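You operate a simulated robot arm through the tools that you are given. There is no shell and no other tool.

Carry out the task below with a simulated two-armed robot. There is one attempt and no reset: what you move stays moved.

Task
Put the cube on the top of the blue table away on the top of the yellow bench. Put one of the pads from the top of the yellow bench on the shelf of the blue table. Press the green spinner button three times. Stack the 53 mm small block from the top of the teal bench on top of the 50 mm small block. Fetch the ticket block from the top of the teal bench and set it on the high left shelf of the near side rack. Take the cord on the top of the teal bench and put it away on the bottom shelf of the yellow bench. Stack the 22 mm small ring from the top of the teal bench on top of the 24 mm small ring. Switch the small toggle switch on. The order is free. Set down upright: pad, ticket block.

It is judged by the outcome, as a careful person would: the job done as asked, and still so three seconds after it is handed in. It fails if anything else is knocked over, pushed out of place, dropped, spilled or broken.

Robot
Two 7-joint arms with fingered hands on one trunk, on a base that moves. Base frame: it is fixed to the floor where the robot stands at the start and does not move with it; the origin is under the middle of the robot, x ahead of it, y to its left, z up. Readings come in mm, rad, newtons and seconds.
The left shoulder is at the start at [70, 162, 1194], the right one opposite. With the tool pointing down near the work surface each hand reaches from about 320 to 820 mm from the robot's upright axis, wherever it stands, measured 20 degrees to its own side. Places, roughly: bottom shelf of the yellow bench [-5200, 0, 100]; cord (3x9x3 cm) [-3500, 3700, 900]; cube [-3500, 750, 750]; green spinner button [-5400, 2500, 700]; high left shelf of the near side rack [-1700, 4600, 1500]; pad (4x7x8 cm) [-4800, -300, 900]; shelf of the blue table [-3500, 500, 300]; small block [-3750, 3250, 750]; small ring [-3500, 3500, 750]; small toggle switch [-1200, -1300, 900]; ticket block [-4000, 3500, 750]; top of the yellow bench [-5200, 0, 900]. Payload 4 kg a hand.
The TCP of each hand is the grasp point between the finger pads, 26 mm short of the fingertips. In the tool frame z runs along the fingers and y along their closing line. The gripper opens to 132 mm; its body begins 73 mm behind the TCP. The gripper is a hand of 4 fingers: y runs from the thumb to the fingers, the wrist lies at [0, 0, -224] in the tool frame, and closing takes about 1.5 s.
Orientation is that of the tool frame in the base frame, as [roll, pitch, yaw] about the fixed x, y, z axes, in that order (R = Rz(yaw) Ry(pitch) Rx(roll)). With the fingers straight down and closing along the base's y, the tool's x points along the base's -x, its y along +y and its z along -z.

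Tools
- The arms move only by the tool servo_tool. It takes "left_increments", "right_increments" or both (then of equal length, played together; a hand with none holds still); each is a list of rows, each a list of 2 entries, a list of its own where there are three numbers: the shift along the base's x, y, z in mm, then the turn, a rotation vector about the base's x, y, z in degrees. In form: [[[x, y, z], [ax, ay, az]], ...]. A call has 1 to 20 rows; each row shifts and turns the commanded pose from where the row before left it. "left_gripper" and "right_gripper" are, for a hand that has rows, the gripper command, from -1 (fully open) to 1 (shut), values between in proportion, set as the call begins (left out, the last holds). Rows are played at 5 a second. More than 50 mm and 0.15 rad between two rows, or a gripper value outside its range, and nothing of the call is played. Where a pose cannot be reached the arm comes as near as it can. A force on the tool above 40 N (or 10 N above the force at the start of the call, whichever is more), or a blocked arm, ends the call early, and 0.2 s more pass. Each finger travels about 45 mm/s and halts on what it meets, pressing with about 26 N; the grip force reading is that of the motor and also rises with nothing between the fingers. The clock runs only during rows and for 0.2 s after the last one: add rows that do not move to give the fingers time. It gives the time, the measured TCP pose, the force on the tool (base axes), the opening and the grip force at its end, in the units of the frame above (readings bear some noise), with the torque about the TCP (base axes, N m) and any sound that the robot's microphone picked up.
- Cameras (640 x 400 px; columns grow to the right, rows downward): "scene" is now at [140, -2.9, 1423.7]; the picture's right is [-0.04, -1.00, 0.00], its down [-0.57, 0.03, -0.82] and it looks along [0.82, -0.04, -0.57] (base axes); focal length 264 px, centre (320, 200). "left" rides on the left gripper at [-73, 6, -94] in its tool frame; the picture's right is [-0.08, -1.00, 0.00], its down [0.78, -0.06, -0.62] and it looks along [0.62, -0.05, 0.79] (tool axes); focal length 230 px, centre (320, 200). "right" rides on the right gripper at [73, 6, -94] in its tool frame; the picture's right is [-0.08, 1.00, 0.00], its down [-0.79, -0.06, -0.62] and it looks along [-0.61, -0.05, 0.79] (tool axes); focal length 230 px, centre (320, 200).
- snapshot(camera): a new picture of that camera. No time passes.
- lift_body(by): slides the trunk up (or, below 0, down) by that many mm; the arms and the scene camera ride with it, the base frame stays. It gives what a move gives, with no picture.
- roll_base(legs): drives the robot by 1 to 6 legs, each [ahead, left, turn to the left] in mm, mm and rad, along the robot's own axes; the way and the turn of a leg run together, so that a leg with both is an arc; at most 1500 mm and 3.142 rad a leg. The arms and the cameras ride along, it lands a little off, and it stops where it bumps. It gives what a move gives.
- set_grasp(shape, hand): the hand has 4 fingers and takes this shape, open, in about a second: jaw (thumb against the fingers, like two jaws); tri (thumb and two fingers); tip (a fingertip pinch); poke (one finger out to press); point (the index stretched); flat (the hand flat); cup (the hand cupped); fist (a fist). The gripper value then closes the fingers along that shape, each until it touches; the sizes above hold for jaw. It gives what a move gives, with no picture.
- head_to(pan, tilt): turns the head with the scene camera to pan (to the left, within 1.501 rad either way) and tilt (down, from -0.506 to 1.204), counted from straight ahead of the robot. It gives what a move gives.
- probe_pixels(camera, pixels): for up to 12 pixels [column, row] of the newest picture of that camera ("zoom" is the newest enlarged one), the place [x, y, z] in the base frame of the surface seen there, good to about 2 mm. No time passes.
- close_up(camera, box): a new picture of the part [left, top, right, bottom] of that camera's present view, enlarged. No time passes.
- hand_in(): hands the job in; it is judged then, once.

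Unless the task says otherwise, let go and move clear before handing in.

The tools are called after "Call:" as name(argument=value, ...) on one line, values as JSON. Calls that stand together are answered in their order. servo_tool: Moves the arms, as the interface text tells. Its arguments: {"type":"object","properties":{"left_increments":{"type":"array","items":{"type":"array"}},"left_gripper":{"type":"number"},"right_increments":{"type":"array","items":{"type":"array"}},"right_gripper":{"type":"number"}},"required":[]} The other tools are called the same way: lift_body (by) moves the trunk up or down; set_grasp (shape, hand) gives the hand a shape; roll_base (legs) drives the base; head_to (pan, tilt) turns the head that bears the scene camera; snapshot (camera) takes a picture; probe_pixels (camera, pixels) gives the place of the surface under pixels of a picture; close_up (camera, box) takes an enlarged picture of a part of a camera's view; hand_in () hands the job in.

At the start:

```text
t: 0.0
left_tool_pos: [596.0, 242.4, 1029.8]
left_tool_rot: [-3.14, -0.001, -3.141]
left_force: [-0.5, 1.3, 1.9]
left_moment: [-0.02, 0.0, 0.05]
left_gripper_width: 131.7
left_grip_force: 0.0
left_shape: jaw
right_tool_pos: [513.9, -216.6, 1114.5]
right_tool_rot: [-3.141, -0.001, 3.141]
right_force: [-0.4, 0.2, 0.0]
right_moment: [0.01, -0.04, 0.01]
right_gripper_width: 131.7
right_grip_force: 0.1
right_shape: jaw
trunk travel left (down, up): [-674.0, 266.0]
robot x, y, heading: [-1.7, 2.1, -0.001]
head pan, tilt (commanded): [-0.044, 0.611]
```

scene: 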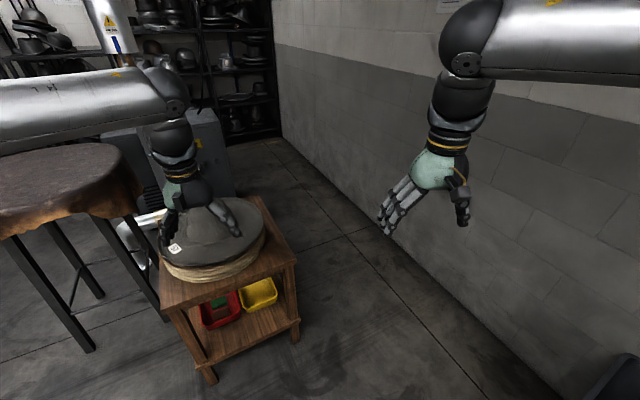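
right: 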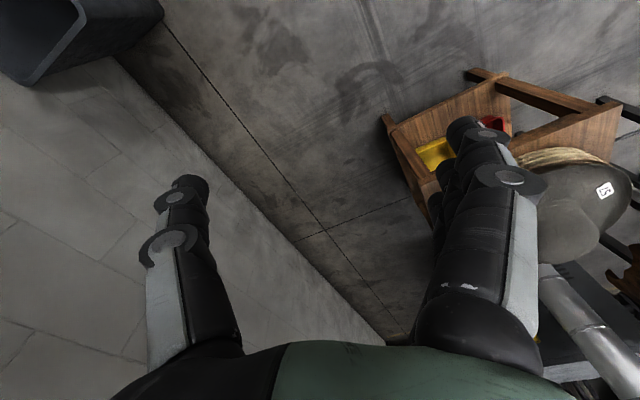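
left: 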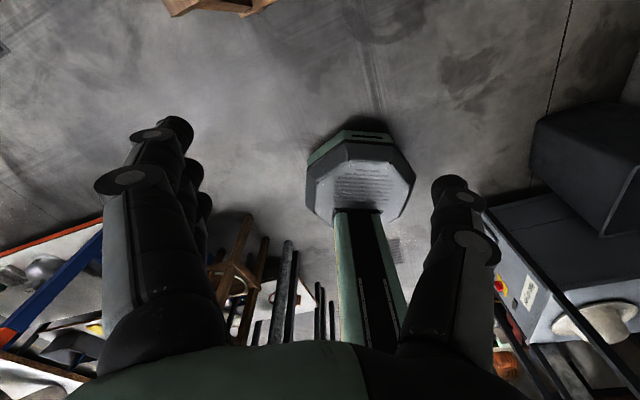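

The first pictures show the robot facing a side table with a wall on the right; all targets lie behind me (negative x). I'll look around with the head first.

Call:
head_to(pan=1.5, tilt=0.35)

Call:
snapshot(camera="scene")

Call:
head_to(pan=-1.5, tilt=0.35)

Call:
snapshot(camera="scene")

```text
t: 1.6
left_tool_pos: [597.2, 242.1, 1029.0]
left_tool_rot: [3.141, 0.002, 3.141]
left_force: [-0.5, 0.4, 0.2]
left_moment: [0.04, 0.03, 0.02]
left_gripper_width: 131.8
left_grip_force: 0.2
left_shape: jaw
right_tool_pos: [514.9, -217.6, 1112.9]
right_tool_rot: [3.142, 0.001, -3.142]
right_force: [0.0, -0.6, -0.4]
right_moment: [-0.04, 0.0, 0.0]
right_gripper_width: 131.9
right_grip_force: 0.0
right_shape: jaw
trunk travel left (down, up): [-674.0, 266.0]
robot x, y, heading: [2.2, -0.1, 0.002]
head pan, tilt (commanded): [1.499, 0.351]
```

```text
taken
```

scene: 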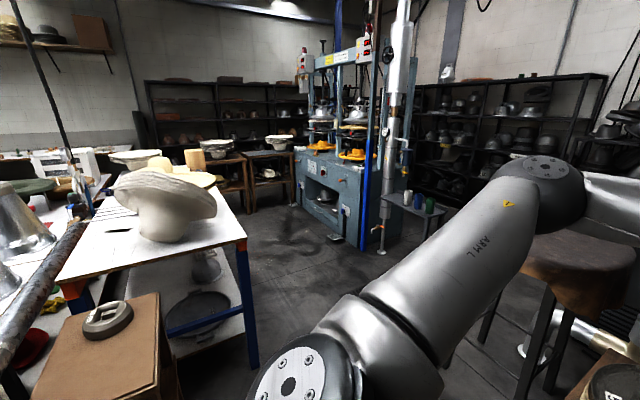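

```text
t: 4.2
left_tool_pos: [596.4, 241.8, 1028.6]
left_tool_rot: [3.141, 0.0, -3.141]
left_force: [0.1, -0.4, -1.4]
left_moment: [0.0, -0.03, -0.01]
left_gripper_width: 131.7
left_grip_force: 0.0
left_shape: jaw
right_tool_pos: [515.2, -217.2, 1113.4]
right_tool_rot: [3.141, -0.002, 3.139]
right_force: [0.3, 0.2, -0.7]
right_moment: [0.03, 0.02, -0.02]
right_gripper_width: 131.9
right_grip_force: 0.1
right_shape: jaw
trunk travel left (down, up): [-674.0, 266.0]
robot x, y, heading: [0.8, -2.4, 0.001]
head pan, tilt (commanded): [-1.499, 0.351]
```

```text
taken
```

scene: 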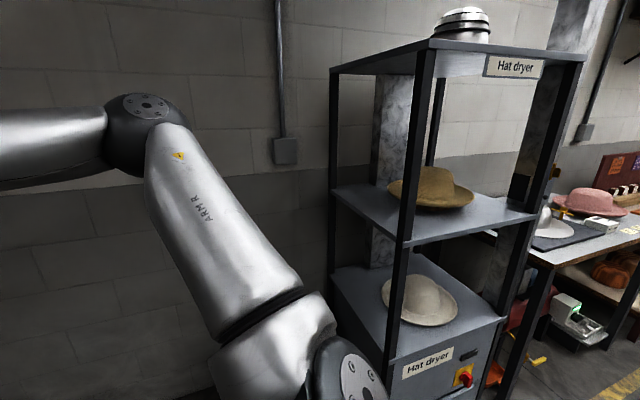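

Left view shows a table, a brown box near the robot (80,340) and a press; right view shows a hat dryer rack close by. I'll probe distances to plan a safe turn.

Call:
probe_pixels(camera="scene", pixels=[[400, 350], [580, 60], [430, 50], [340, 280], [540, 260], [500, 390], [610, 390], [300, 150], [570, 310], [450, 20]])

Call:
head_to(pan=1.5, tilt=0.7)

Call:
snapshot(camera="scene")

```text
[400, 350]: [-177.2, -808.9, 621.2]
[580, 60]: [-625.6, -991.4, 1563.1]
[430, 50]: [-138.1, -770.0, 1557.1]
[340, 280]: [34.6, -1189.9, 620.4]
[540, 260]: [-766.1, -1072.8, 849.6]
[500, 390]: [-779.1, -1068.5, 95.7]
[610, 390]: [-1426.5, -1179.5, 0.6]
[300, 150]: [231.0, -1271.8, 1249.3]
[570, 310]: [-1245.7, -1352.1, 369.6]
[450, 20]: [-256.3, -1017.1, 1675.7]
```

```text
t: 6.8
left_tool_pos: [596.0, 241.1, 1029.0]
left_tool_rot: [-3.142, 0.001, 3.142]
left_force: [-0.2, -0.1, -0.1]
left_moment: [-0.01, -0.01, 0.02]
left_gripper_width: 131.8
left_grip_force: 0.0
left_shape: jaw
right_tool_pos: [515.4, -217.6, 1114.3]
right_tool_rot: [3.141, -0.001, 3.141]
right_force: [0.6, -0.4, 0.2]
right_moment: [-0.01, 0.02, -0.01]
right_gripper_width: 131.9
right_grip_force: 0.0
right_shape: jaw
trunk travel left (down, up): [-674.0, 266.0]
robot x, y, heading: [2.3, -2.6, 0.001]
head pan, tilt (commanded): [1.499, 0.7]
```

```text
taken
```

scene: 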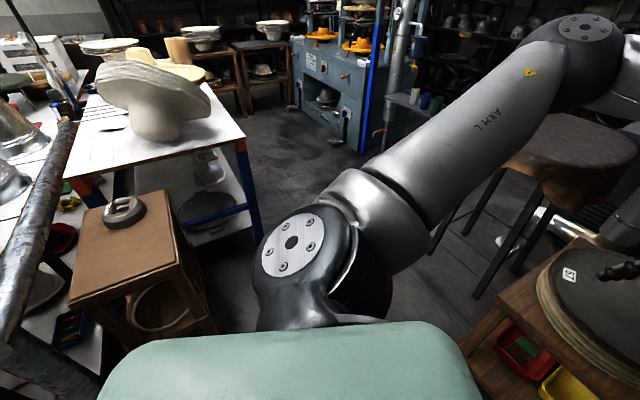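

Call:
probe_pixels(camera="scene", pixels=[[180, 250], [70, 305], [120, 210], [240, 140], [260, 240], [170, 330], [20, 340], [450, 250], [480, 295], [150, 120], [500, 170], [300, 100]])

```text
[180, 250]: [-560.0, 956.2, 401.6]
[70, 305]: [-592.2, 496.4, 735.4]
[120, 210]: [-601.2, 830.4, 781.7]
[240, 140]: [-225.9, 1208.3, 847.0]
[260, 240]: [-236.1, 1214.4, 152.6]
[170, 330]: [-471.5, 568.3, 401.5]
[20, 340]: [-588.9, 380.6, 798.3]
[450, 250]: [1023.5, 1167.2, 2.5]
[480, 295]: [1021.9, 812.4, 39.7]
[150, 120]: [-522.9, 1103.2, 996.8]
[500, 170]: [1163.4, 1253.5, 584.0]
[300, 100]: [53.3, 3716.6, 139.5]
```

The area behind has tables at left-rear (tube at [-589,381,798], box corner at radius ~740). I'll pull both hands in close and raise them before turning around.

Call:
servo_tool(left_increments=[[[-40, 0, 20], [0, 0, 0]], [[-40, 0, 20], [0, 0, 0]], [[-40, 0, 20], [0, 0, 0]], [[-40, 0, 20], [0, 0, 0]], [[-40, 0, 20], [0, 0, 0]]], right_increments=[[[-25, 0, 5], [0, 0, 0]], [[-25, 0, 5], [0, 0, 0]], [[-25, 0, 5], [0, 0, 0]], [[-25, 0, 5], [0, 0, 0]], [[-20, 0, 0], [0, 0, 0]]])

Call:
head_to(pan=0, tilt=0.5)

Call:
snapshot(camera="scene")

```text
t: 8.0
left_tool_pos: [395.6, 240.8, 1129.9]
left_tool_rot: [3.141, 0.002, -3.142]
left_force: [-0.1, 0.0, -0.5]
left_moment: [-0.03, -0.06, 0.0]
left_gripper_width: 131.8
left_grip_force: 0.0
left_shape: jaw
right_tool_pos: [390.4, -215.7, 1137.0]
right_tool_rot: [-3.142, 0.002, -3.141]
right_force: [0.1, 0.1, -0.8]
right_moment: [-0.01, -0.02, -0.01]
right_gripper_width: 131.9
right_grip_force: 0.0
right_shape: jaw
trunk travel left (down, up): [-674.0, 266.0]
robot x, y, heading: [0.2, 0.4, -0.004]
head pan, tilt (commanded): [1.499, 0.7]
```

```text
t: 9.6
left_tool_pos: [399.4, 240.1, 1130.2]
left_tool_rot: [3.141, -0.001, 3.141]
left_force: [-0.2, 0.3, 1.3]
left_moment: [0.02, 0.02, 0.03]
left_gripper_width: 131.7
left_grip_force: 0.0
left_shape: jaw
right_tool_pos: [393.2, -216.3, 1136.3]
right_tool_rot: [3.141, -0.001, -3.141]
right_force: [-0.5, 0.7, -0.5]
right_moment: [0.0, 0.01, -0.04]
right_gripper_width: 131.8
right_grip_force: 0.1
right_shape: jaw
trunk travel left (down, up): [-674.0, 266.0]
robot x, y, heading: [1.2, 1.0, -0.002]
head pan, tilt (commanded): [0.0, 0.499]
```

```text
taken
```

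scene: 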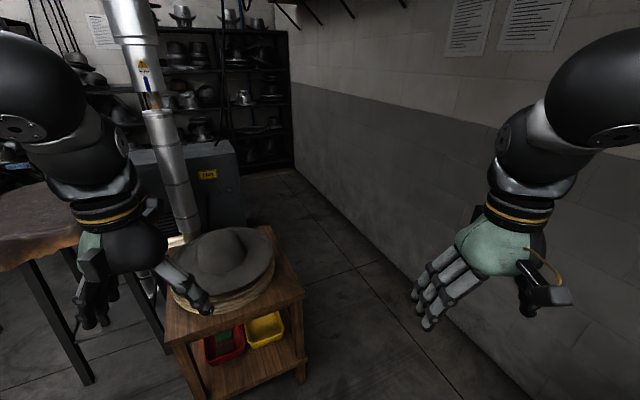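

Call:
probe_pixels(camera="scene", pixels=[[20, 90], [600, 60], [70, 110], [540, 120], [5, 60], [635, 60]])

Call:
head_to(pan=1.0, tilt=0.3)

Call:
snapshot(camera="scene")

Call:
probe_pixels(camera="scene", pixels=[[320, 300], [200, 300], [400, 330], [500, 250], [100, 350]])

```text
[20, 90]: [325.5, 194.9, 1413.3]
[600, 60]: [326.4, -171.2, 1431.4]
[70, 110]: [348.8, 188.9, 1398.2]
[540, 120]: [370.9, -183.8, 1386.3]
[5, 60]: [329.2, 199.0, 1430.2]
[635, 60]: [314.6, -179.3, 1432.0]
```

```text
t: 10.9
left_tool_pos: [398.4, 240.8, 1128.8]
left_tool_rot: [3.141, -0.001, -3.14]
left_force: [0.4, 0.5, 0.5]
left_moment: [-0.03, -0.01, 0.0]
left_gripper_width: 131.8
left_grip_force: 0.0
left_shape: jaw
right_tool_pos: [392.4, -215.8, 1134.2]
right_tool_rot: [3.14, 0.0, -3.141]
right_force: [-0.1, 0.7, 0.3]
right_moment: [0.02, 0.0, -0.01]
right_gripper_width: 131.8
right_grip_force: 0.0
right_shape: jaw
trunk travel left (down, up): [-674.0, 266.0]
robot x, y, heading: [1.6, 0.3, -0.003]
head pan, tilt (commanded): [1.0, 0.3]
```

```text
taken
```

scene: 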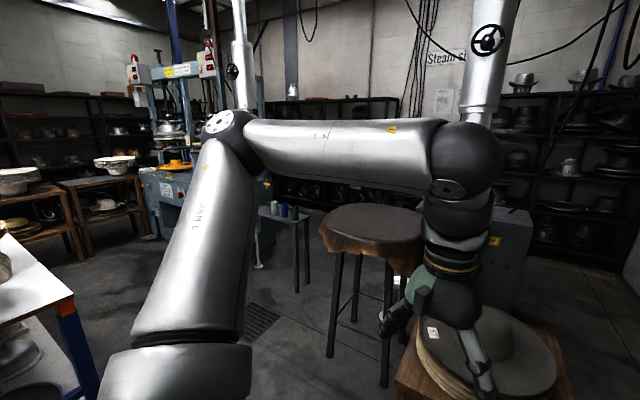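

```text
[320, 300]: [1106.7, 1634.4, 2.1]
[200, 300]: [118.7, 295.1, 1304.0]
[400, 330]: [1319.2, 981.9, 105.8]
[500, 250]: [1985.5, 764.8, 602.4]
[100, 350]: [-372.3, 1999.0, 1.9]
```

Elbows stay within about 550 mm, so I'll turn around in place and look toward the work area.

Call:
roll_base(legs=[[0, 0, 1.57], [0, 0, 1.57]])

Call:
head_to(pan=0, tilt=0.35)

Call:
snapshot(camera="scene")

```text
t: 19.1
left_tool_pos: [-388.0, -258.9, 1129.3]
left_tool_rot: [3.141, 0.001, 0.045]
left_force: [0.5, -0.6, 0.6]
left_moment: [0.03, 0.02, 0.02]
left_gripper_width: 131.9
left_grip_force: 0.1
left_shape: jaw
right_tool_pos: [-401.5, 197.9, 1135.7]
right_tool_rot: [3.141, 0.0, 0.046]
right_force: [0.5, 0.3, 0.3]
right_moment: [-0.01, 0.01, -0.01]
right_gripper_width: 131.8
right_grip_force: 0.1
right_shape: jaw
trunk travel left (down, up): [-674.0, 266.0]
robot x, y, heading: [-4.4, -1.1, -3.097]
head pan, tilt (commanded): [1.0, 0.3]
```

```text
t: 20.3
left_tool_pos: [-388.1, -258.5, 1130.4]
left_tool_rot: [-3.141, -0.001, 0.044]
left_force: [0.6, 1.0, -0.2]
left_moment: [-0.02, 0.01, 0.02]
left_gripper_width: 131.7
left_grip_force: 0.1
left_shape: jaw
right_tool_pos: [-402.2, 198.7, 1134.4]
right_tool_rot: [3.141, -0.001, 0.046]
right_force: [0.6, 0.7, -0.1]
right_moment: [0.02, -0.02, -0.02]
right_gripper_width: 131.9
right_grip_force: 0.1
right_shape: jaw
trunk travel left (down, up): [-674.0, 266.0]
robot x, y, heading: [2.2, -0.5, -3.1]
head pan, tilt (commanded): [0.0, 0.351]
```

```text
taken
```

scene: 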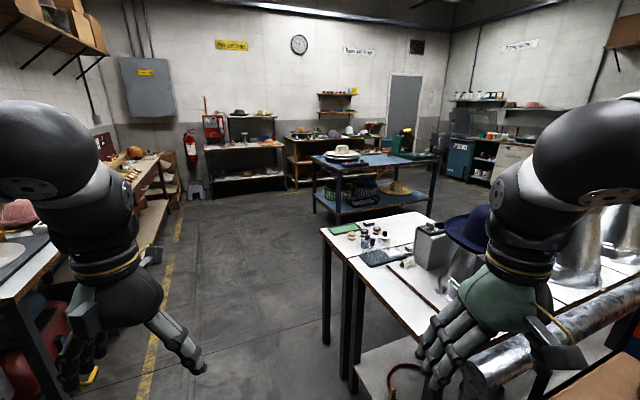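

Now I see the blue table around (370,165), white benches, and an aisle down the middle-left. Let me zoom on the details.

Call:
close_up(camera="scene", box=[180, 80, 340, 200])

Call:
close_up(camera="scene", box=[290, 90, 450, 230])

Call:
close_up(camera="scene", box=[400, 80, 640, 220])

Call:
close_up(camera="scene", box=[0, 120, 200, 260])

```text
3.33 times, centred on (260, 140) of scene
```

zoom: 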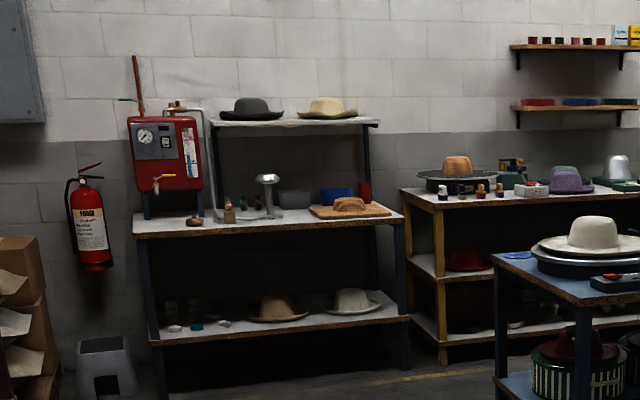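

```text
2.86 times, centred on (370, 160) of scene
```

zoom: 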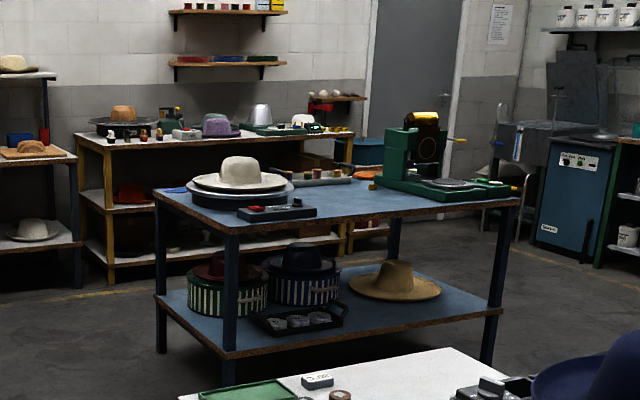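

```text
2.67 times, centred on (520, 150) of scene
```

zoom: 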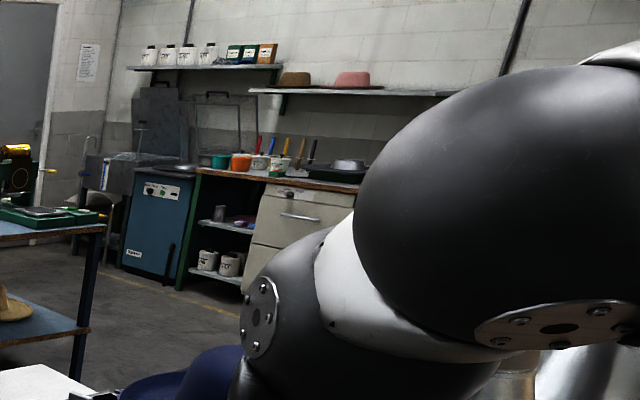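

```text
2.86 times, centred on (100, 190) of scene
```

zoom: 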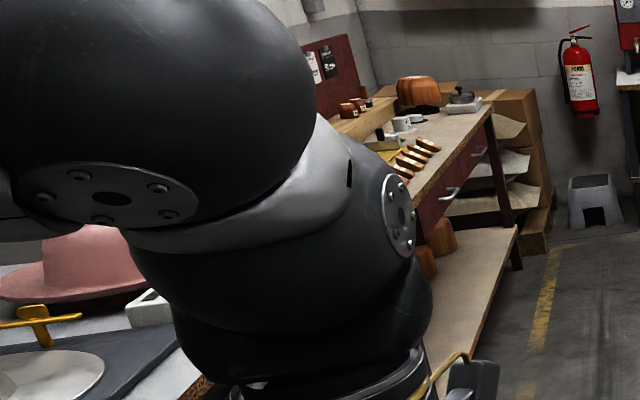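

Call:
snapshot(camera="scene")

Call:
probe_pixels(camera="scene", pixels=[[345, 240], [322, 230], [330, 340], [350, 380], [403, 168], [345, 187], [430, 165], [312, 160], [290, 150], [170, 290], [60, 240], [160, 160]])

Call:
probe_pixels(camera="scene", pixels=[[338, 212], [355, 310], [445, 330], [412, 150], [380, 135], [450, 155], [470, 150], [510, 150], [390, 230], [460, 230], [250, 200], [200, 300]])

```text
taken
```

scene: 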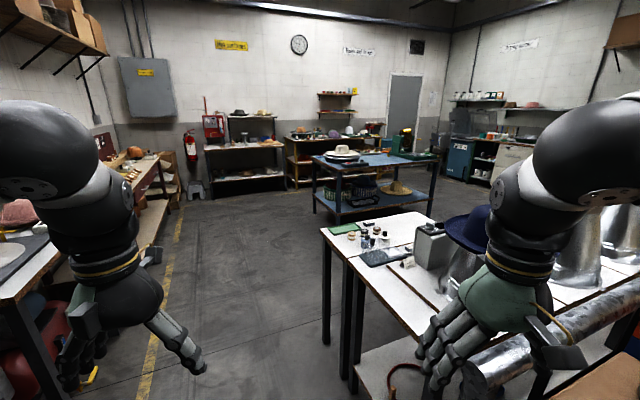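

```text
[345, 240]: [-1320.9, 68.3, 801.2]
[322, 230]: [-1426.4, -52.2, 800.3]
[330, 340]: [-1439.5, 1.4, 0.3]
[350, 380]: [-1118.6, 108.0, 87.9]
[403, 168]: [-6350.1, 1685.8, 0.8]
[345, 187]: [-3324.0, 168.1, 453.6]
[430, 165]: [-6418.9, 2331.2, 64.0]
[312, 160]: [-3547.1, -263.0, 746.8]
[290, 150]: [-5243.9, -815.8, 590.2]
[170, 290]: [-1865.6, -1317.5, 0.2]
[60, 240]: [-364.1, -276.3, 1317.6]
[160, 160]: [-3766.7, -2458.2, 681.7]
```

```text
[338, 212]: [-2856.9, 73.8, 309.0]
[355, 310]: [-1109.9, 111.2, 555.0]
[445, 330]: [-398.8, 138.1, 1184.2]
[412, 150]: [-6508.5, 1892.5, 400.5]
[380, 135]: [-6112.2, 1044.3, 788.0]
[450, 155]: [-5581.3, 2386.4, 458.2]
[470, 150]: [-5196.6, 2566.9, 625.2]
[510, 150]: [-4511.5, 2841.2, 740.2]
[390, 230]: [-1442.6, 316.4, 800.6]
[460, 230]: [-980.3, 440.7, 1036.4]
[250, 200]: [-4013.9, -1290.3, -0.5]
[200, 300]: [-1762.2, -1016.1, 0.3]
```

Call:
head_to(pan=0.9, tilt=0.5)

Call:
snapshot(camera="scene")

Call:
head_to(pan=-0.9, tilt=0.5)

Call:
snapshot(camera="scene")

```text
t: 21.5
left_tool_pos: [-388.8, -258.3, 1130.1]
left_tool_rot: [3.141, 0.0, 0.046]
left_force: [1.1, -0.4, 0.7]
left_moment: [-0.01, -0.01, -0.01]
left_gripper_width: 131.7
left_grip_force: 0.1
left_shape: jaw
right_tool_pos: [-401.3, 197.9, 1135.8]
right_tool_rot: [3.141, 0.0, 0.045]
right_force: [0.0, -0.2, -0.1]
right_moment: [0.04, 0.01, 0.03]
right_gripper_width: 132.0
right_grip_force: 0.1
right_shape: jaw
trunk travel left (down, up): [-674.0, 266.0]
robot x, y, heading: [-0.8, -0.6, -3.095]
head pan, tilt (commanded): [0.901, 0.499]
```

```text
taken
```

scene: 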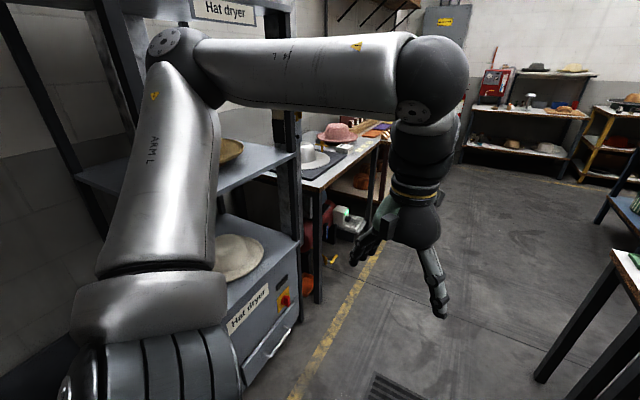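

```text
t: 23.3
left_tool_pos: [-387.8, -258.0, 1130.1]
left_tool_rot: [3.14, -0.001, 0.045]
left_force: [0.0, 0.3, -0.5]
left_moment: [-0.04, 0.01, 0.0]
left_gripper_width: 131.9
left_grip_force: 0.0
left_shape: jaw
right_tool_pos: [-402.3, 196.6, 1134.8]
right_tool_rot: [-3.141, 0.0, 0.045]
right_force: [0.3, 0.3, 0.2]
right_moment: [0.02, 0.02, 0.04]
right_gripper_width: 131.9
right_grip_force: 0.0
right_shape: jaw
trunk travel left (down, up): [-674.0, 266.0]
robot x, y, heading: [-1.1, 0.0, -3.091]
head pan, tilt (commanded): [-0.901, 0.499]
```

```text
taken
```

scene: 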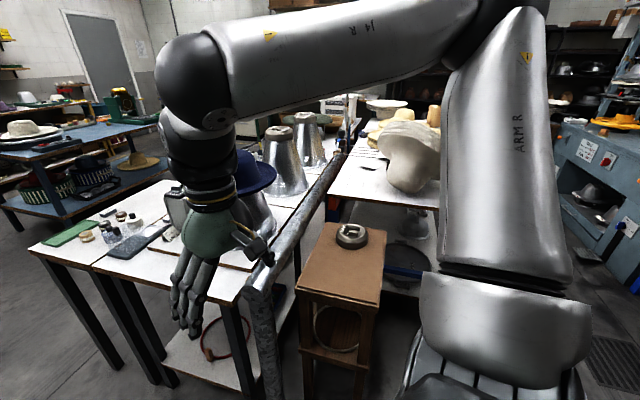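

The aisle runs along y≈-550. I'll drive into it, then turn to face the left work table near the toggle switch at [-1200,-1300].

Call:
roll_base(legs=[[500, 280, 0], [600, 180, 0]])

Call:
head_to(pan=1.2, tilt=0.6)

Call:
snapshot(camera="scene")

```text
t: 29.7
left_tool_pos: [-1453.9, -772.5, 1130.1]
left_tool_rot: [-3.14, 0.001, 0.047]
left_force: [-0.2, -0.4, -0.3]
left_moment: [0.0, 0.01, 0.04]
left_gripper_width: 131.9
left_grip_force: 0.0
left_shape: jaw
right_tool_pos: [-1470.4, -314.5, 1135.8]
right_tool_rot: [3.141, 0.001, 0.046]
right_force: [0.4, 0.2, 1.0]
right_moment: [-0.01, 0.02, -0.03]
right_gripper_width: 131.8
right_grip_force: 0.0
right_shape: jaw
trunk travel left (down, up): [-674.0, 266.0]
robot x, y, heading: [-1068.0, -514.2, -3.097]
head pan, tilt (commanded): [-0.901, 0.499]
```

```text
t: 31.7
left_tool_pos: [-1456.2, -771.3, 1129.2]
left_tool_rot: [3.141, -0.001, 0.046]
left_force: [0.7, 0.0, 0.3]
left_moment: [-0.01, 0.02, 0.02]
left_gripper_width: 131.9
left_grip_force: 0.1
left_shape: jaw
right_tool_pos: [-1470.1, -315.7, 1134.4]
right_tool_rot: [-3.142, 0.0, 0.047]
right_force: [0.9, 0.4, -0.4]
right_moment: [-0.02, 0.0, 0.02]
right_gripper_width: 132.0
right_grip_force: 0.1
right_shape: jaw
trunk travel left (down, up): [-674.0, 266.0]
robot x, y, heading: [-1070.3, -516.8, -3.092]
head pan, tilt (commanded): [1.201, 0.6]
```

```text
taken
```

scene: 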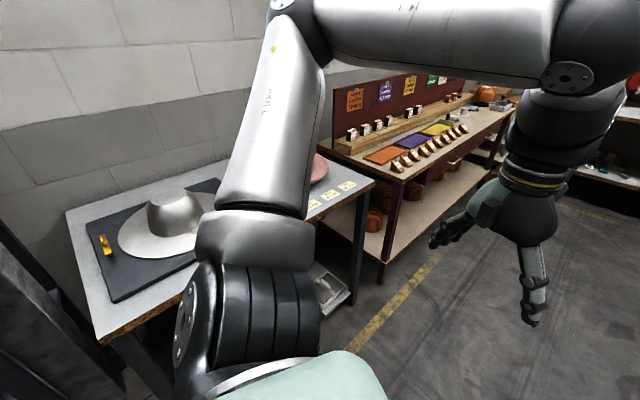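

Call:
roll_base(legs=[[0, 0, 1.52]])

Call:
head_to(pan=0, tilt=0.7)

Call:
snapshot(camera="scene")

```text
t: 35.7
left_tool_pos: [-834.2, -916.0, 1130.6]
left_tool_rot: [-3.141, 0.002, 1.554]
left_force: [0.0, 0.0, -0.4]
left_moment: [0.0, -0.03, 0.01]
left_gripper_width: 131.8
left_grip_force: 0.1
left_shape: jaw
right_tool_pos: [-1291.1, -902.2, 1136.1]
right_tool_rot: [3.141, 0.001, 1.553]
right_force: [0.2, -0.2, 0.6]
right_moment: [-0.04, -0.03, 0.02]
right_gripper_width: 131.9
right_grip_force: 0.1
right_shape: jaw
trunk travel left (down, up): [-674.0, 266.0]
robot x, y, heading: [-1066.6, -513.4, -1.59]
head pan, tilt (commanded): [1.201, 0.6]
```

```text
t: 37.1
left_tool_pos: [-834.4, -915.4, 1128.9]
left_tool_rot: [3.14, -0.001, 1.552]
left_force: [0.5, -0.5, 0.5]
left_moment: [-0.01, 0.02, 0.03]
left_gripper_width: 131.8
left_grip_force: 0.1
left_shape: jaw
right_tool_pos: [-1291.4, -901.3, 1134.7]
right_tool_rot: [-3.141, 0.002, 1.553]
right_force: [0.1, -0.4, 0.2]
right_moment: [-0.01, -0.02, 0.01]
right_gripper_width: 131.6
right_grip_force: 0.0
right_shape: jaw
trunk travel left (down, up): [-674.0, 266.0]
robot x, y, heading: [-1066.4, -512.0, -1.591]
head pan, tilt (commanded): [0.0, 0.7]
```

```text
taken
```

scene: 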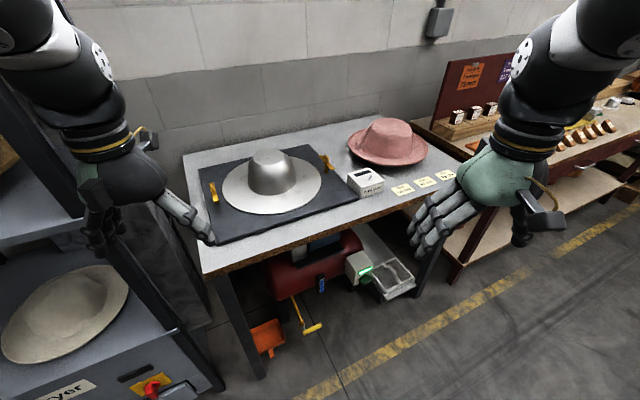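

The white box at (365,182) looks like the switch housing with labels beside it; zoom in.

Call:
close_up(camera="scene", box=[320, 150, 480, 250])

Call:
probe_pixels(camera="zoom", pixels=[[150, 90], [185, 95], [180, 150], [230, 140], [320, 150], [200, 110]])

```text
4.00 times, centred on (400, 200) of scene
```

zoom: 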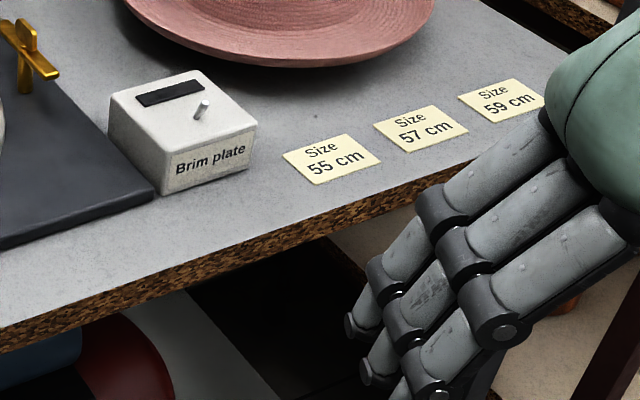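

```text
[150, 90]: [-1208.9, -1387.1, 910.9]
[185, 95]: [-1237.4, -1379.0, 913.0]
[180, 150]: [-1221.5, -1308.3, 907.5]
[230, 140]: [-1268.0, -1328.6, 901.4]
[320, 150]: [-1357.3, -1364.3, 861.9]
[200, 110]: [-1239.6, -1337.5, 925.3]
```

Call:
close_up(camera="scene", box=[342, 162, 390, 202])

Call:
close_up(camera="right", box=[0, 0, 640, 400])

```text
10.00 times, centred on (366, 182) of scene
```

zoom: 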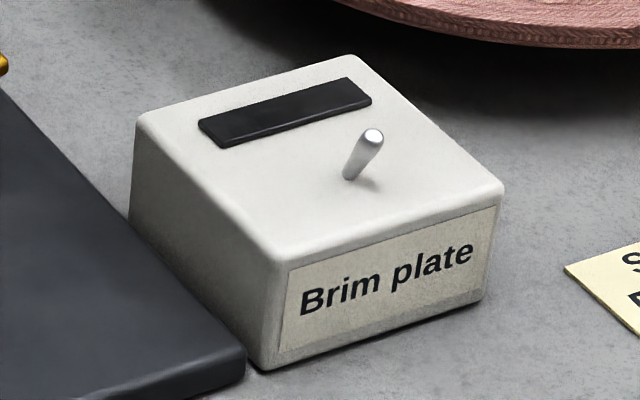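

```text
1.00 times, centred on (320, 200) of right (not enlarged: the box is as wide or as high as the picture)
```

zoom: 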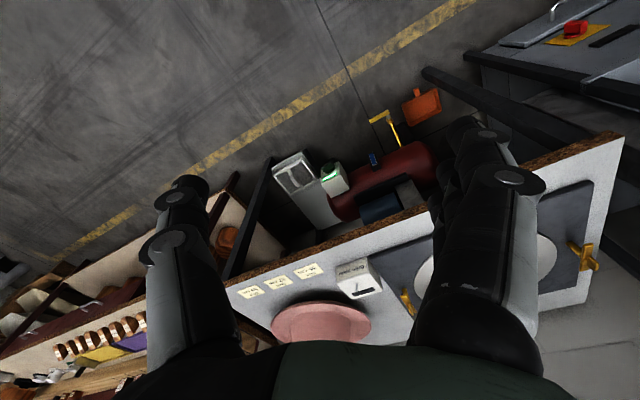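

Call:
close_up(camera="scene", box=[342, 162, 390, 202])

Call:
probe_pixels(camera="zoom", pixels=[[350, 180], [352, 168], [362, 152], [372, 138], [275, 255], [500, 185], [350, 60], [140, 120], [205, 130], [365, 90], [320, 200], [400, 200]])

```text
10.00 times, centred on (366, 182) of scene
```

zoom: 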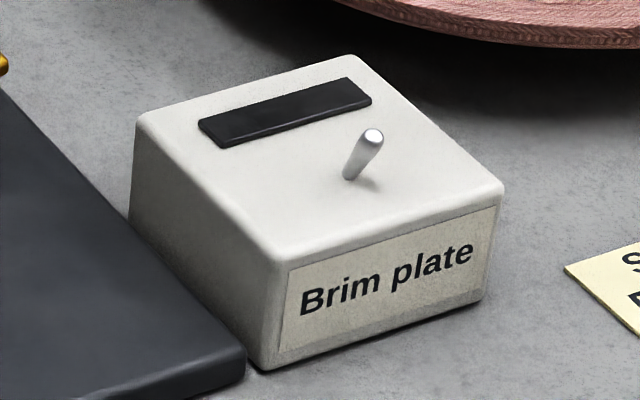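

```text
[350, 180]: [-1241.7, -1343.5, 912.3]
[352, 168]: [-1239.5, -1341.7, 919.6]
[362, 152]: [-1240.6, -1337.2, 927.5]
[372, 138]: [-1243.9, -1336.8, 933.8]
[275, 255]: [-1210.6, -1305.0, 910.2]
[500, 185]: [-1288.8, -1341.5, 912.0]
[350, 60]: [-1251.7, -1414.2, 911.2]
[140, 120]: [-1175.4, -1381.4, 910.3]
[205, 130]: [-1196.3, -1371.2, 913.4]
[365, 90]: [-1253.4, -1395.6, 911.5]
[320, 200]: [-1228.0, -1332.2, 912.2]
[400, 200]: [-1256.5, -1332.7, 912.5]
```

The lever on the white box leans toward the label side (base [-1242,-1343,912], tip [-1244,-1337,934]); I need to push it back. First shape the right hand to poke and see where the fingertip is.

Call:
set_grasp(shape="poke", hand="right")

Call:
snapshot(camera="scene")

Call:
snapshot(camera="right")

```text
t: 38.0
left_tool_pos: [-834.3, -915.6, 1129.9]
left_tool_rot: [-3.14, 0.001, 1.555]
left_force: [-0.1, 0.3, 0.5]
left_moment: [-0.01, 0.02, 0.0]
left_gripper_width: 131.8
left_grip_force: 0.1
left_shape: jaw
right_tool_pos: [-1290.8, -900.7, 1134.6]
right_tool_rot: [-3.141, 0.0, 1.553]
right_force: [-0.3, 0.2, -1.4]
right_moment: [0.02, 0.01, 0.01]
right_gripper_width: 0.0
right_grip_force: 0.1
right_shape: poke
trunk travel left (down, up): [-674.0, 266.0]
robot x, y, heading: [-1067.9, -512.2, -1.588]
head pan, tilt (commanded): [0.0, 0.7]
```

```text
taken
```

scene: 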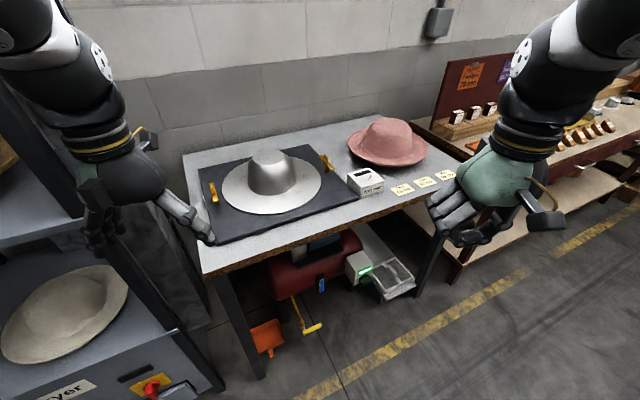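

```text
taken
```

right: 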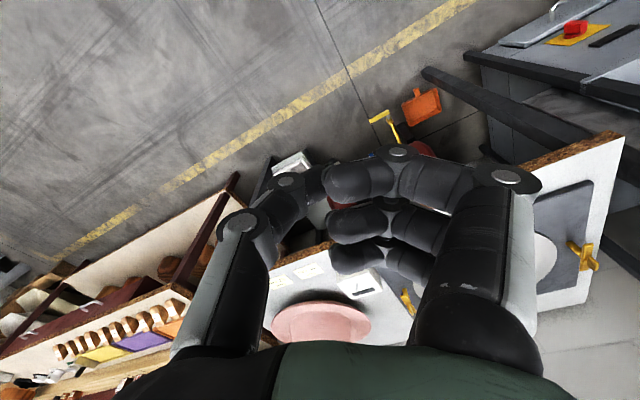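

Call:
close_up(camera="scene", box=[400, 120, 590, 270])

Call:
close_up(camera="right", box=[180, 120, 540, 345])

Call:
probe_pixels(camera="zoom", pixels=[[190, 120], [250, 110], [320, 110], [385, 60], [330, 185], [330, 250], [440, 110], [570, 110], [100, 190]])

```text
2.67 times, centred on (495, 195) of scene
```

zoom: 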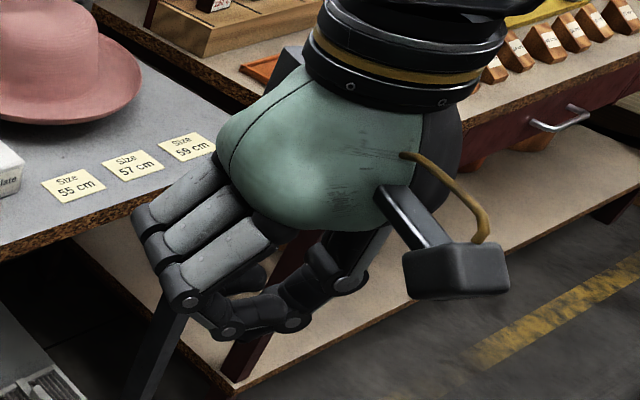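

```text
1.78 times, centred on (360, 232) of right
```

zoom: 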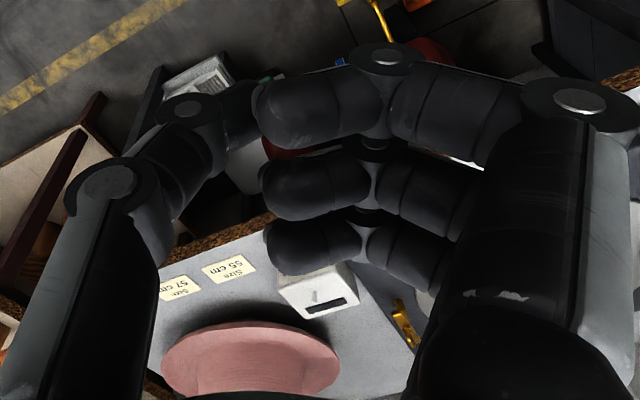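

```text
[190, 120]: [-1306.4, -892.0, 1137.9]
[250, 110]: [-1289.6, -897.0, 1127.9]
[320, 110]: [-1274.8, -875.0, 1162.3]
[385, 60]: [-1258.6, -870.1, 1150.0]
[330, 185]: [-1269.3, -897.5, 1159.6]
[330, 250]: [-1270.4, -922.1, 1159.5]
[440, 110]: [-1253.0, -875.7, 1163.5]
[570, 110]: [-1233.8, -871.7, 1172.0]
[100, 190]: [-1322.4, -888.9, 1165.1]
```

Call:
servo_tool(right_increments=[[[0, 0, 0], [0, 0, 0]], [[0, 0, 0], [0, 0, 0]], [[0, 0, 0], [0, 0, 0]], [[0, 0, 0], [0, 0, 0]], [[0, 0, 0], [0, 0, 0]], [[0, 0, 0], [0, 0, 0]], [[0, 0, 0], [0, 0, 0]], [[0, 0, 0], [0, 0, 0]]], right_gripper=-1)

Call:
close_up(camera="scene", box=[400, 120, 590, 270])

Call:
snapshot(camera="right")

```text
t: 39.8
left_tool_pos: [-835.3, -916.3, 1129.7]
left_tool_rot: [-3.141, 0.001, 1.553]
left_force: [-0.5, 0.3, -0.4]
left_moment: [0.0, 0.04, 0.02]
left_gripper_width: 131.8
left_grip_force: 0.0
left_shape: jaw
right_tool_pos: [-1289.8, -900.5, 1135.8]
right_tool_rot: [3.141, -0.002, 1.553]
right_force: [0.4, -0.2, 0.7]
right_moment: [-0.03, -0.03, -0.02]
right_gripper_width: 0.0
right_grip_force: 0.0
right_shape: poke
trunk travel left (down, up): [-674.0, 266.0]
robot x, y, heading: [-1066.7, -510.9, -1.588]
head pan, tilt (commanded): [0.0, 0.7]
```

```text
2.67 times, centred on (495, 195) of scene
```

zoom: 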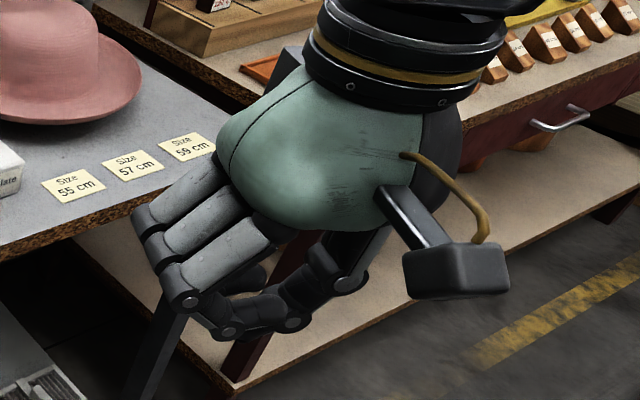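

```text
taken
```

right: 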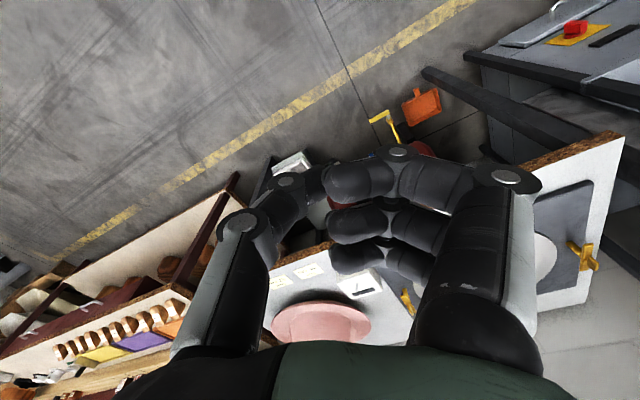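

The poke shape brings thumb and fingers together near the TCP; let me see the "point" shape for a slimmer poker.

Call:
set_grasp(shape="point", hand="right")

Call:
snapshot(camera="right")

Call:
close_up(camera="scene", box=[400, 120, 590, 270])

Call:
probe_pixels(camera="zoom", pixels=[[190, 300], [160, 330], [130, 320], [250, 320]])

```text
t: 40.7
left_tool_pos: [-835.8, -916.8, 1129.8]
left_tool_rot: [-3.141, -0.002, 1.553]
left_force: [-1.1, 0.8, -1.0]
left_moment: [-0.01, -0.02, -0.02]
left_gripper_width: 131.6
left_grip_force: 0.1
left_shape: jaw
right_tool_pos: [-1291.3, -901.1, 1136.0]
right_tool_rot: [-3.141, 0.0, 1.553]
right_force: [0.3, -0.4, -0.6]
right_moment: [0.02, -0.01, 0.02]
right_gripper_width: 125.9
right_grip_force: 0.1
right_shape: point
trunk travel left (down, up): [-674.0, 266.0]
robot x, y, heading: [-1066.8, -512.8, -1.589]
head pan, tilt (commanded): [0.0, 0.7]
```

```text
taken
```

right: 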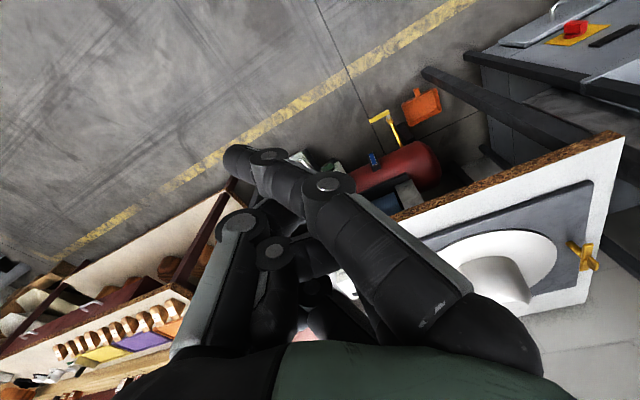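

```text
2.67 times, centred on (495, 195) of scene
```

zoom: 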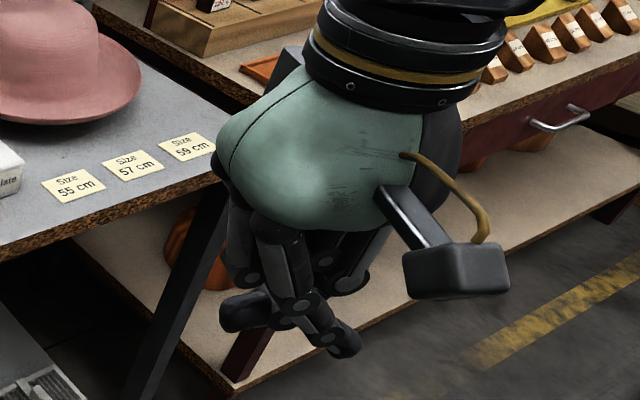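

```text
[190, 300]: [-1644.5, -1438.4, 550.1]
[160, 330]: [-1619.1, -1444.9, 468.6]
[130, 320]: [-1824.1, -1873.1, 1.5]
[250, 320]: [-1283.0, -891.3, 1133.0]
```

Call:
close_up(camera="scene", box=[440, 180, 560, 270])

Call:
probe_pixels(camera="zoom", pixels=[[320, 380], [340, 365], [290, 350], [240, 290], [200, 240], [50, 335], [80, 330], [170, 310]])

Call:
probe_pixels(camera="right", pixels=[[235, 155], [245, 162], [285, 180], [330, 200], [225, 150]])

```text
4.44 times, centred on (500, 225) of scene
```

zoom: 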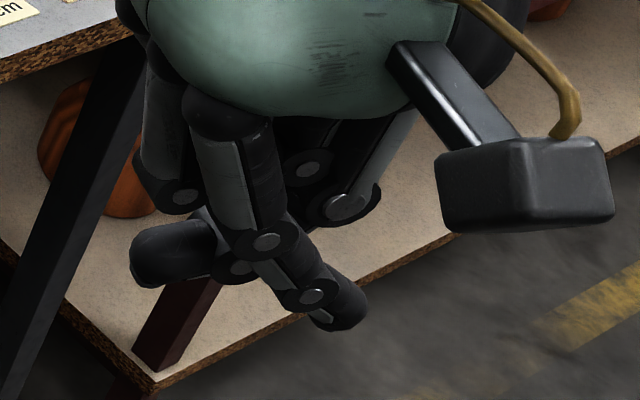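

```text
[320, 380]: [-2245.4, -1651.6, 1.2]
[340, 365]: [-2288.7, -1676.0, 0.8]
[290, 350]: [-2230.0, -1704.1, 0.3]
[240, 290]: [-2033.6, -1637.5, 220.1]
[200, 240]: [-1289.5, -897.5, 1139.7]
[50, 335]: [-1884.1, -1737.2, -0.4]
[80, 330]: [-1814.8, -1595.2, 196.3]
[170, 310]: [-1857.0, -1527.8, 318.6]
```

```text
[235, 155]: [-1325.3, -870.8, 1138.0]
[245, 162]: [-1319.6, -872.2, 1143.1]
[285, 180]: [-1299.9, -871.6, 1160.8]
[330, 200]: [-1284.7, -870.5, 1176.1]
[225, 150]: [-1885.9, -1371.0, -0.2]
```

Call:
set_grasp(shape="tip", hand="right")

Call:
servo_tool(right_increments=[[[0, 0, 0], [0, 0, 0]], [[0, 0, 0], [0, 0, 0]], [[0, 0, 0], [0, 0, 0]], [[0, 0, 0], [0, 0, 0]], [[0, 0, 0], [0, 0, 0]], [[0, 0, 0], [0, 0, 0]], [[0, 0, 0], [0, 0, 0]], [[0, 0, 0], [0, 0, 0]]], right_gripper=1)

Call:
close_up(camera="scene", box=[440, 180, 560, 270])

Call:
snapshot(camera="right")

```text
t: 41.6
left_tool_pos: [-833.9, -915.7, 1129.2]
left_tool_rot: [3.141, 0.0, 1.553]
left_force: [-0.6, 0.2, -0.2]
left_moment: [-0.02, 0.01, -0.02]
left_gripper_width: 132.0
left_grip_force: 0.1
left_shape: jaw
right_tool_pos: [-1290.2, -901.6, 1135.5]
right_tool_rot: [-3.141, 0.001, 1.554]
right_force: [0.0, -0.1, -0.1]
right_moment: [0.03, -0.02, -0.02]
right_gripper_width: 132.0
right_grip_force: 0.0
right_shape: tip
trunk travel left (down, up): [-674.0, 266.0]
robot x, y, heading: [-1068.4, -511.4, -1.59]
head pan, tilt (commanded): [0.0, 0.7]
```

```text
t: 43.4
left_tool_pos: [-835.1, -916.2, 1130.9]
left_tool_rot: [-3.14, 0.002, 1.553]
left_force: [0.3, -0.7, -0.5]
left_moment: [-0.02, -0.01, 0.03]
left_gripper_width: 131.8
left_grip_force: 0.0
left_shape: jaw
right_tool_pos: [-1290.5, -902.1, 1135.6]
right_tool_rot: [-3.14, 0.001, 1.553]
right_force: [0.0, 0.0, -1.2]
right_moment: [0.0, -0.01, -0.02]
right_gripper_width: 0.0
right_grip_force: 13.9
right_shape: tip
trunk travel left (down, up): [-674.0, 266.0]
robot x, y, heading: [-1067.2, -510.9, -1.59]
head pan, tilt (commanded): [0.0, 0.7]
```

```text
4.44 times, centred on (500, 225) of scene
```

zoom: 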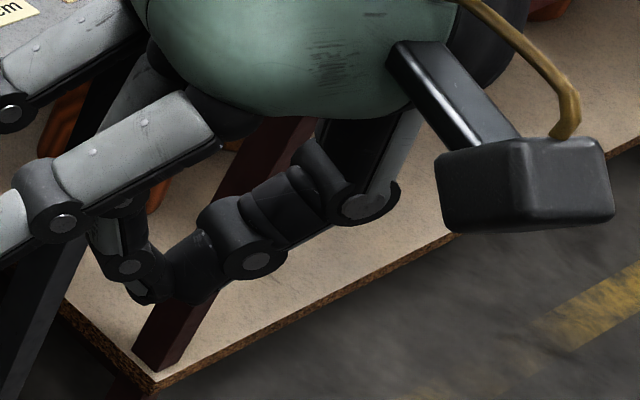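

```text
taken
```

right: 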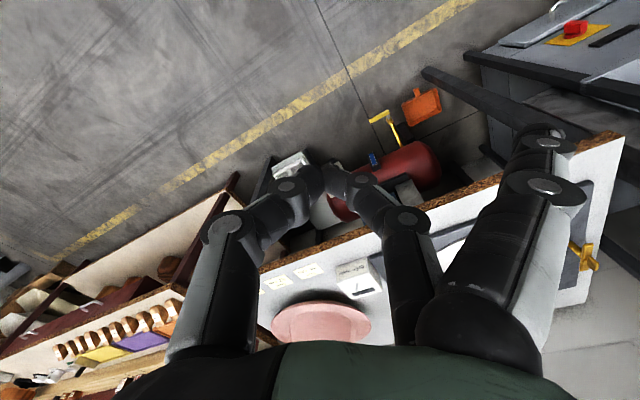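

Call:
set_grasp(shape="jaw", hand="right")

Call:
servo_tool(right_increments=[[[0, 0, 0], [0, 0, 0]], [[0, 0, 0], [0, 0, 0]], [[0, 0, 0], [0, 0, 0]], [[0, 0, 0], [0, 0, 0]], [[0, 0, 0], [0, 0, 0]], [[0, 0, 0], [0, 0, 0]], [[0, 0, 0], [0, 0, 0]], [[0, 0, 0], [0, 0, 0]], [[0, 0, 0], [0, 0, 0]]], right_gripper=1)

Call:
close_up(camera="scene", box=[440, 180, 560, 270])

Call:
snapshot(camera="right")

```text
t: 44.3
left_tool_pos: [-835.6, -916.2, 1131.0]
left_tool_rot: [3.141, 0.002, 1.554]
left_force: [0.9, 0.9, 0.6]
left_moment: [0.01, 0.01, 0.03]
left_gripper_width: 131.6
left_grip_force: 0.0
left_shape: jaw
right_tool_pos: [-1290.5, -900.5, 1134.8]
right_tool_rot: [3.141, -0.001, 1.553]
right_force: [0.4, -0.5, 0.3]
right_moment: [-0.01, -0.01, -0.01]
right_gripper_width: 131.9
right_grip_force: 0.0
right_shape: jaw
trunk travel left (down, up): [-674.0, 266.0]
robot x, y, heading: [-1069.0, -514.5, -1.589]
head pan, tilt (commanded): [0.0, 0.7]
```

```text
t: 46.3
left_tool_pos: [-834.3, -916.9, 1129.0]
left_tool_rot: [3.141, -0.001, 1.555]
left_force: [0.5, -0.7, 0.6]
left_moment: [-0.02, -0.01, -0.03]
left_gripper_width: 131.8
left_grip_force: 0.1
left_shape: jaw
right_tool_pos: [-1291.4, -900.2, 1134.4]
right_tool_rot: [3.142, 0.001, 1.554]
right_force: [-1.5, -0.6, -0.4]
right_moment: [-0.04, -0.04, 0.0]
right_gripper_width: 0.0
right_grip_force: 26.0
right_shape: jaw
trunk travel left (down, up): [-674.0, 266.0]
robot x, y, heading: [-1067.5, -512.6, -1.589]
head pan, tilt (commanded): [0.0, 0.7]
```

```text
4.44 times, centred on (500, 225) of scene
```

zoom: 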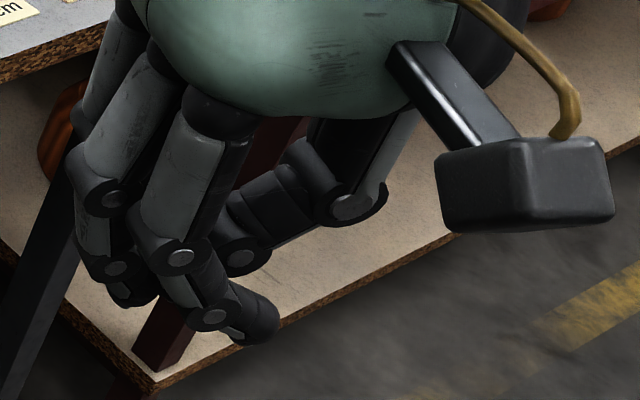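

```text
taken
```

right: 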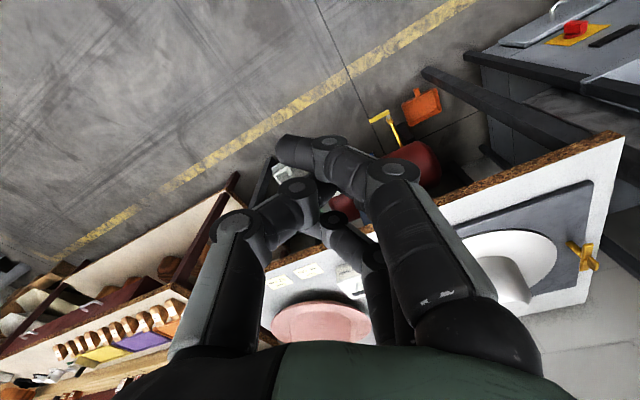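

Call:
probe_pixels(camera="right", pixels=[[285, 150], [280, 142], [300, 160], [330, 215], [310, 190], [290, 205]])

Call:
probe_pixels(camera="zoom", pixels=[[250, 335], [265, 315], [245, 300], [130, 300], [150, 285], [250, 260]])

```text
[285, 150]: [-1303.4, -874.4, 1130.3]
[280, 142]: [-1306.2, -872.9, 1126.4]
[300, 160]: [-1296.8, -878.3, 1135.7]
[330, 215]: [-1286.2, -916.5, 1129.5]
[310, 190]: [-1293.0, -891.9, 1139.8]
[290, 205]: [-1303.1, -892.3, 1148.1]
```

```text
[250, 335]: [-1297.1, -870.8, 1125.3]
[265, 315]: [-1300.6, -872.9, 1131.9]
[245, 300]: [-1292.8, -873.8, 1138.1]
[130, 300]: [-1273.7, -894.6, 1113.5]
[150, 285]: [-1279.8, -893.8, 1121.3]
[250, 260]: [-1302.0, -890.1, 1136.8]
```

Closed-jaw fingertips sit ~24 mm below the TCP, good for nudging the lever. I'll shift the robot right 160 mm and ahead 150 mm to get the switch in reach, keeping the left hand clear of the dryer post at [-779,-1068].

Call:
roll_base(legs=[[0, -160, 0], [150, 0, 0]])

Call:
snapshot(camera="scene")

Call:
probe_pixels(camera="scene", pixels=[[320, 260], [250, 250], [330, 210], [350, 150], [330, 180], [120, 200]])

```text
t: 48.7
left_tool_pos: [-1000.4, -1061.6, 1130.2]
left_tool_rot: [-3.14, 0.002, 1.551]
left_force: [0.4, 0.1, 0.6]
left_moment: [0.01, 0.0, 0.0]
left_gripper_width: 131.7
left_grip_force: 0.1
left_shape: jaw
right_tool_pos: [-1456.2, -1045.6, 1137.4]
right_tool_rot: [-3.141, 0.002, 1.551]
right_force: [0.7, 0.2, -0.3]
right_moment: [0.0, 0.02, -0.02]
right_gripper_width: 0.0
right_grip_force: 25.8
right_shape: jaw
trunk travel left (down, up): [-674.0, 266.0]
robot x, y, heading: [-1229.7, -662.0, -1.592]
head pan, tilt (commanded): [0.0, 0.7]
```

```text
taken
```

scene: 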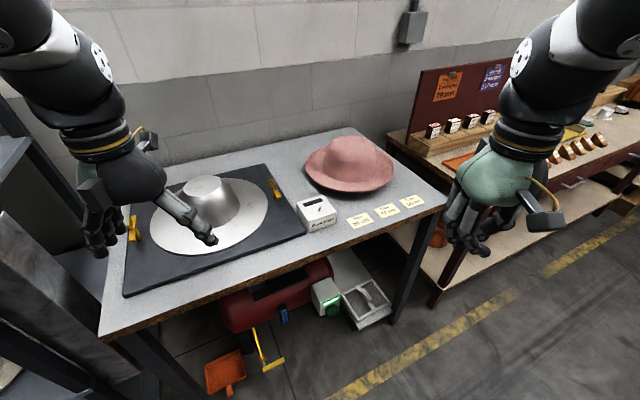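

```text
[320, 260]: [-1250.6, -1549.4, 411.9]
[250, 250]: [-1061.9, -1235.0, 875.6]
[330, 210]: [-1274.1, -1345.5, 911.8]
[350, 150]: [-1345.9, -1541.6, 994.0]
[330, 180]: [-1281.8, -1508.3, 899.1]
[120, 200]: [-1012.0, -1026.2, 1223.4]
```

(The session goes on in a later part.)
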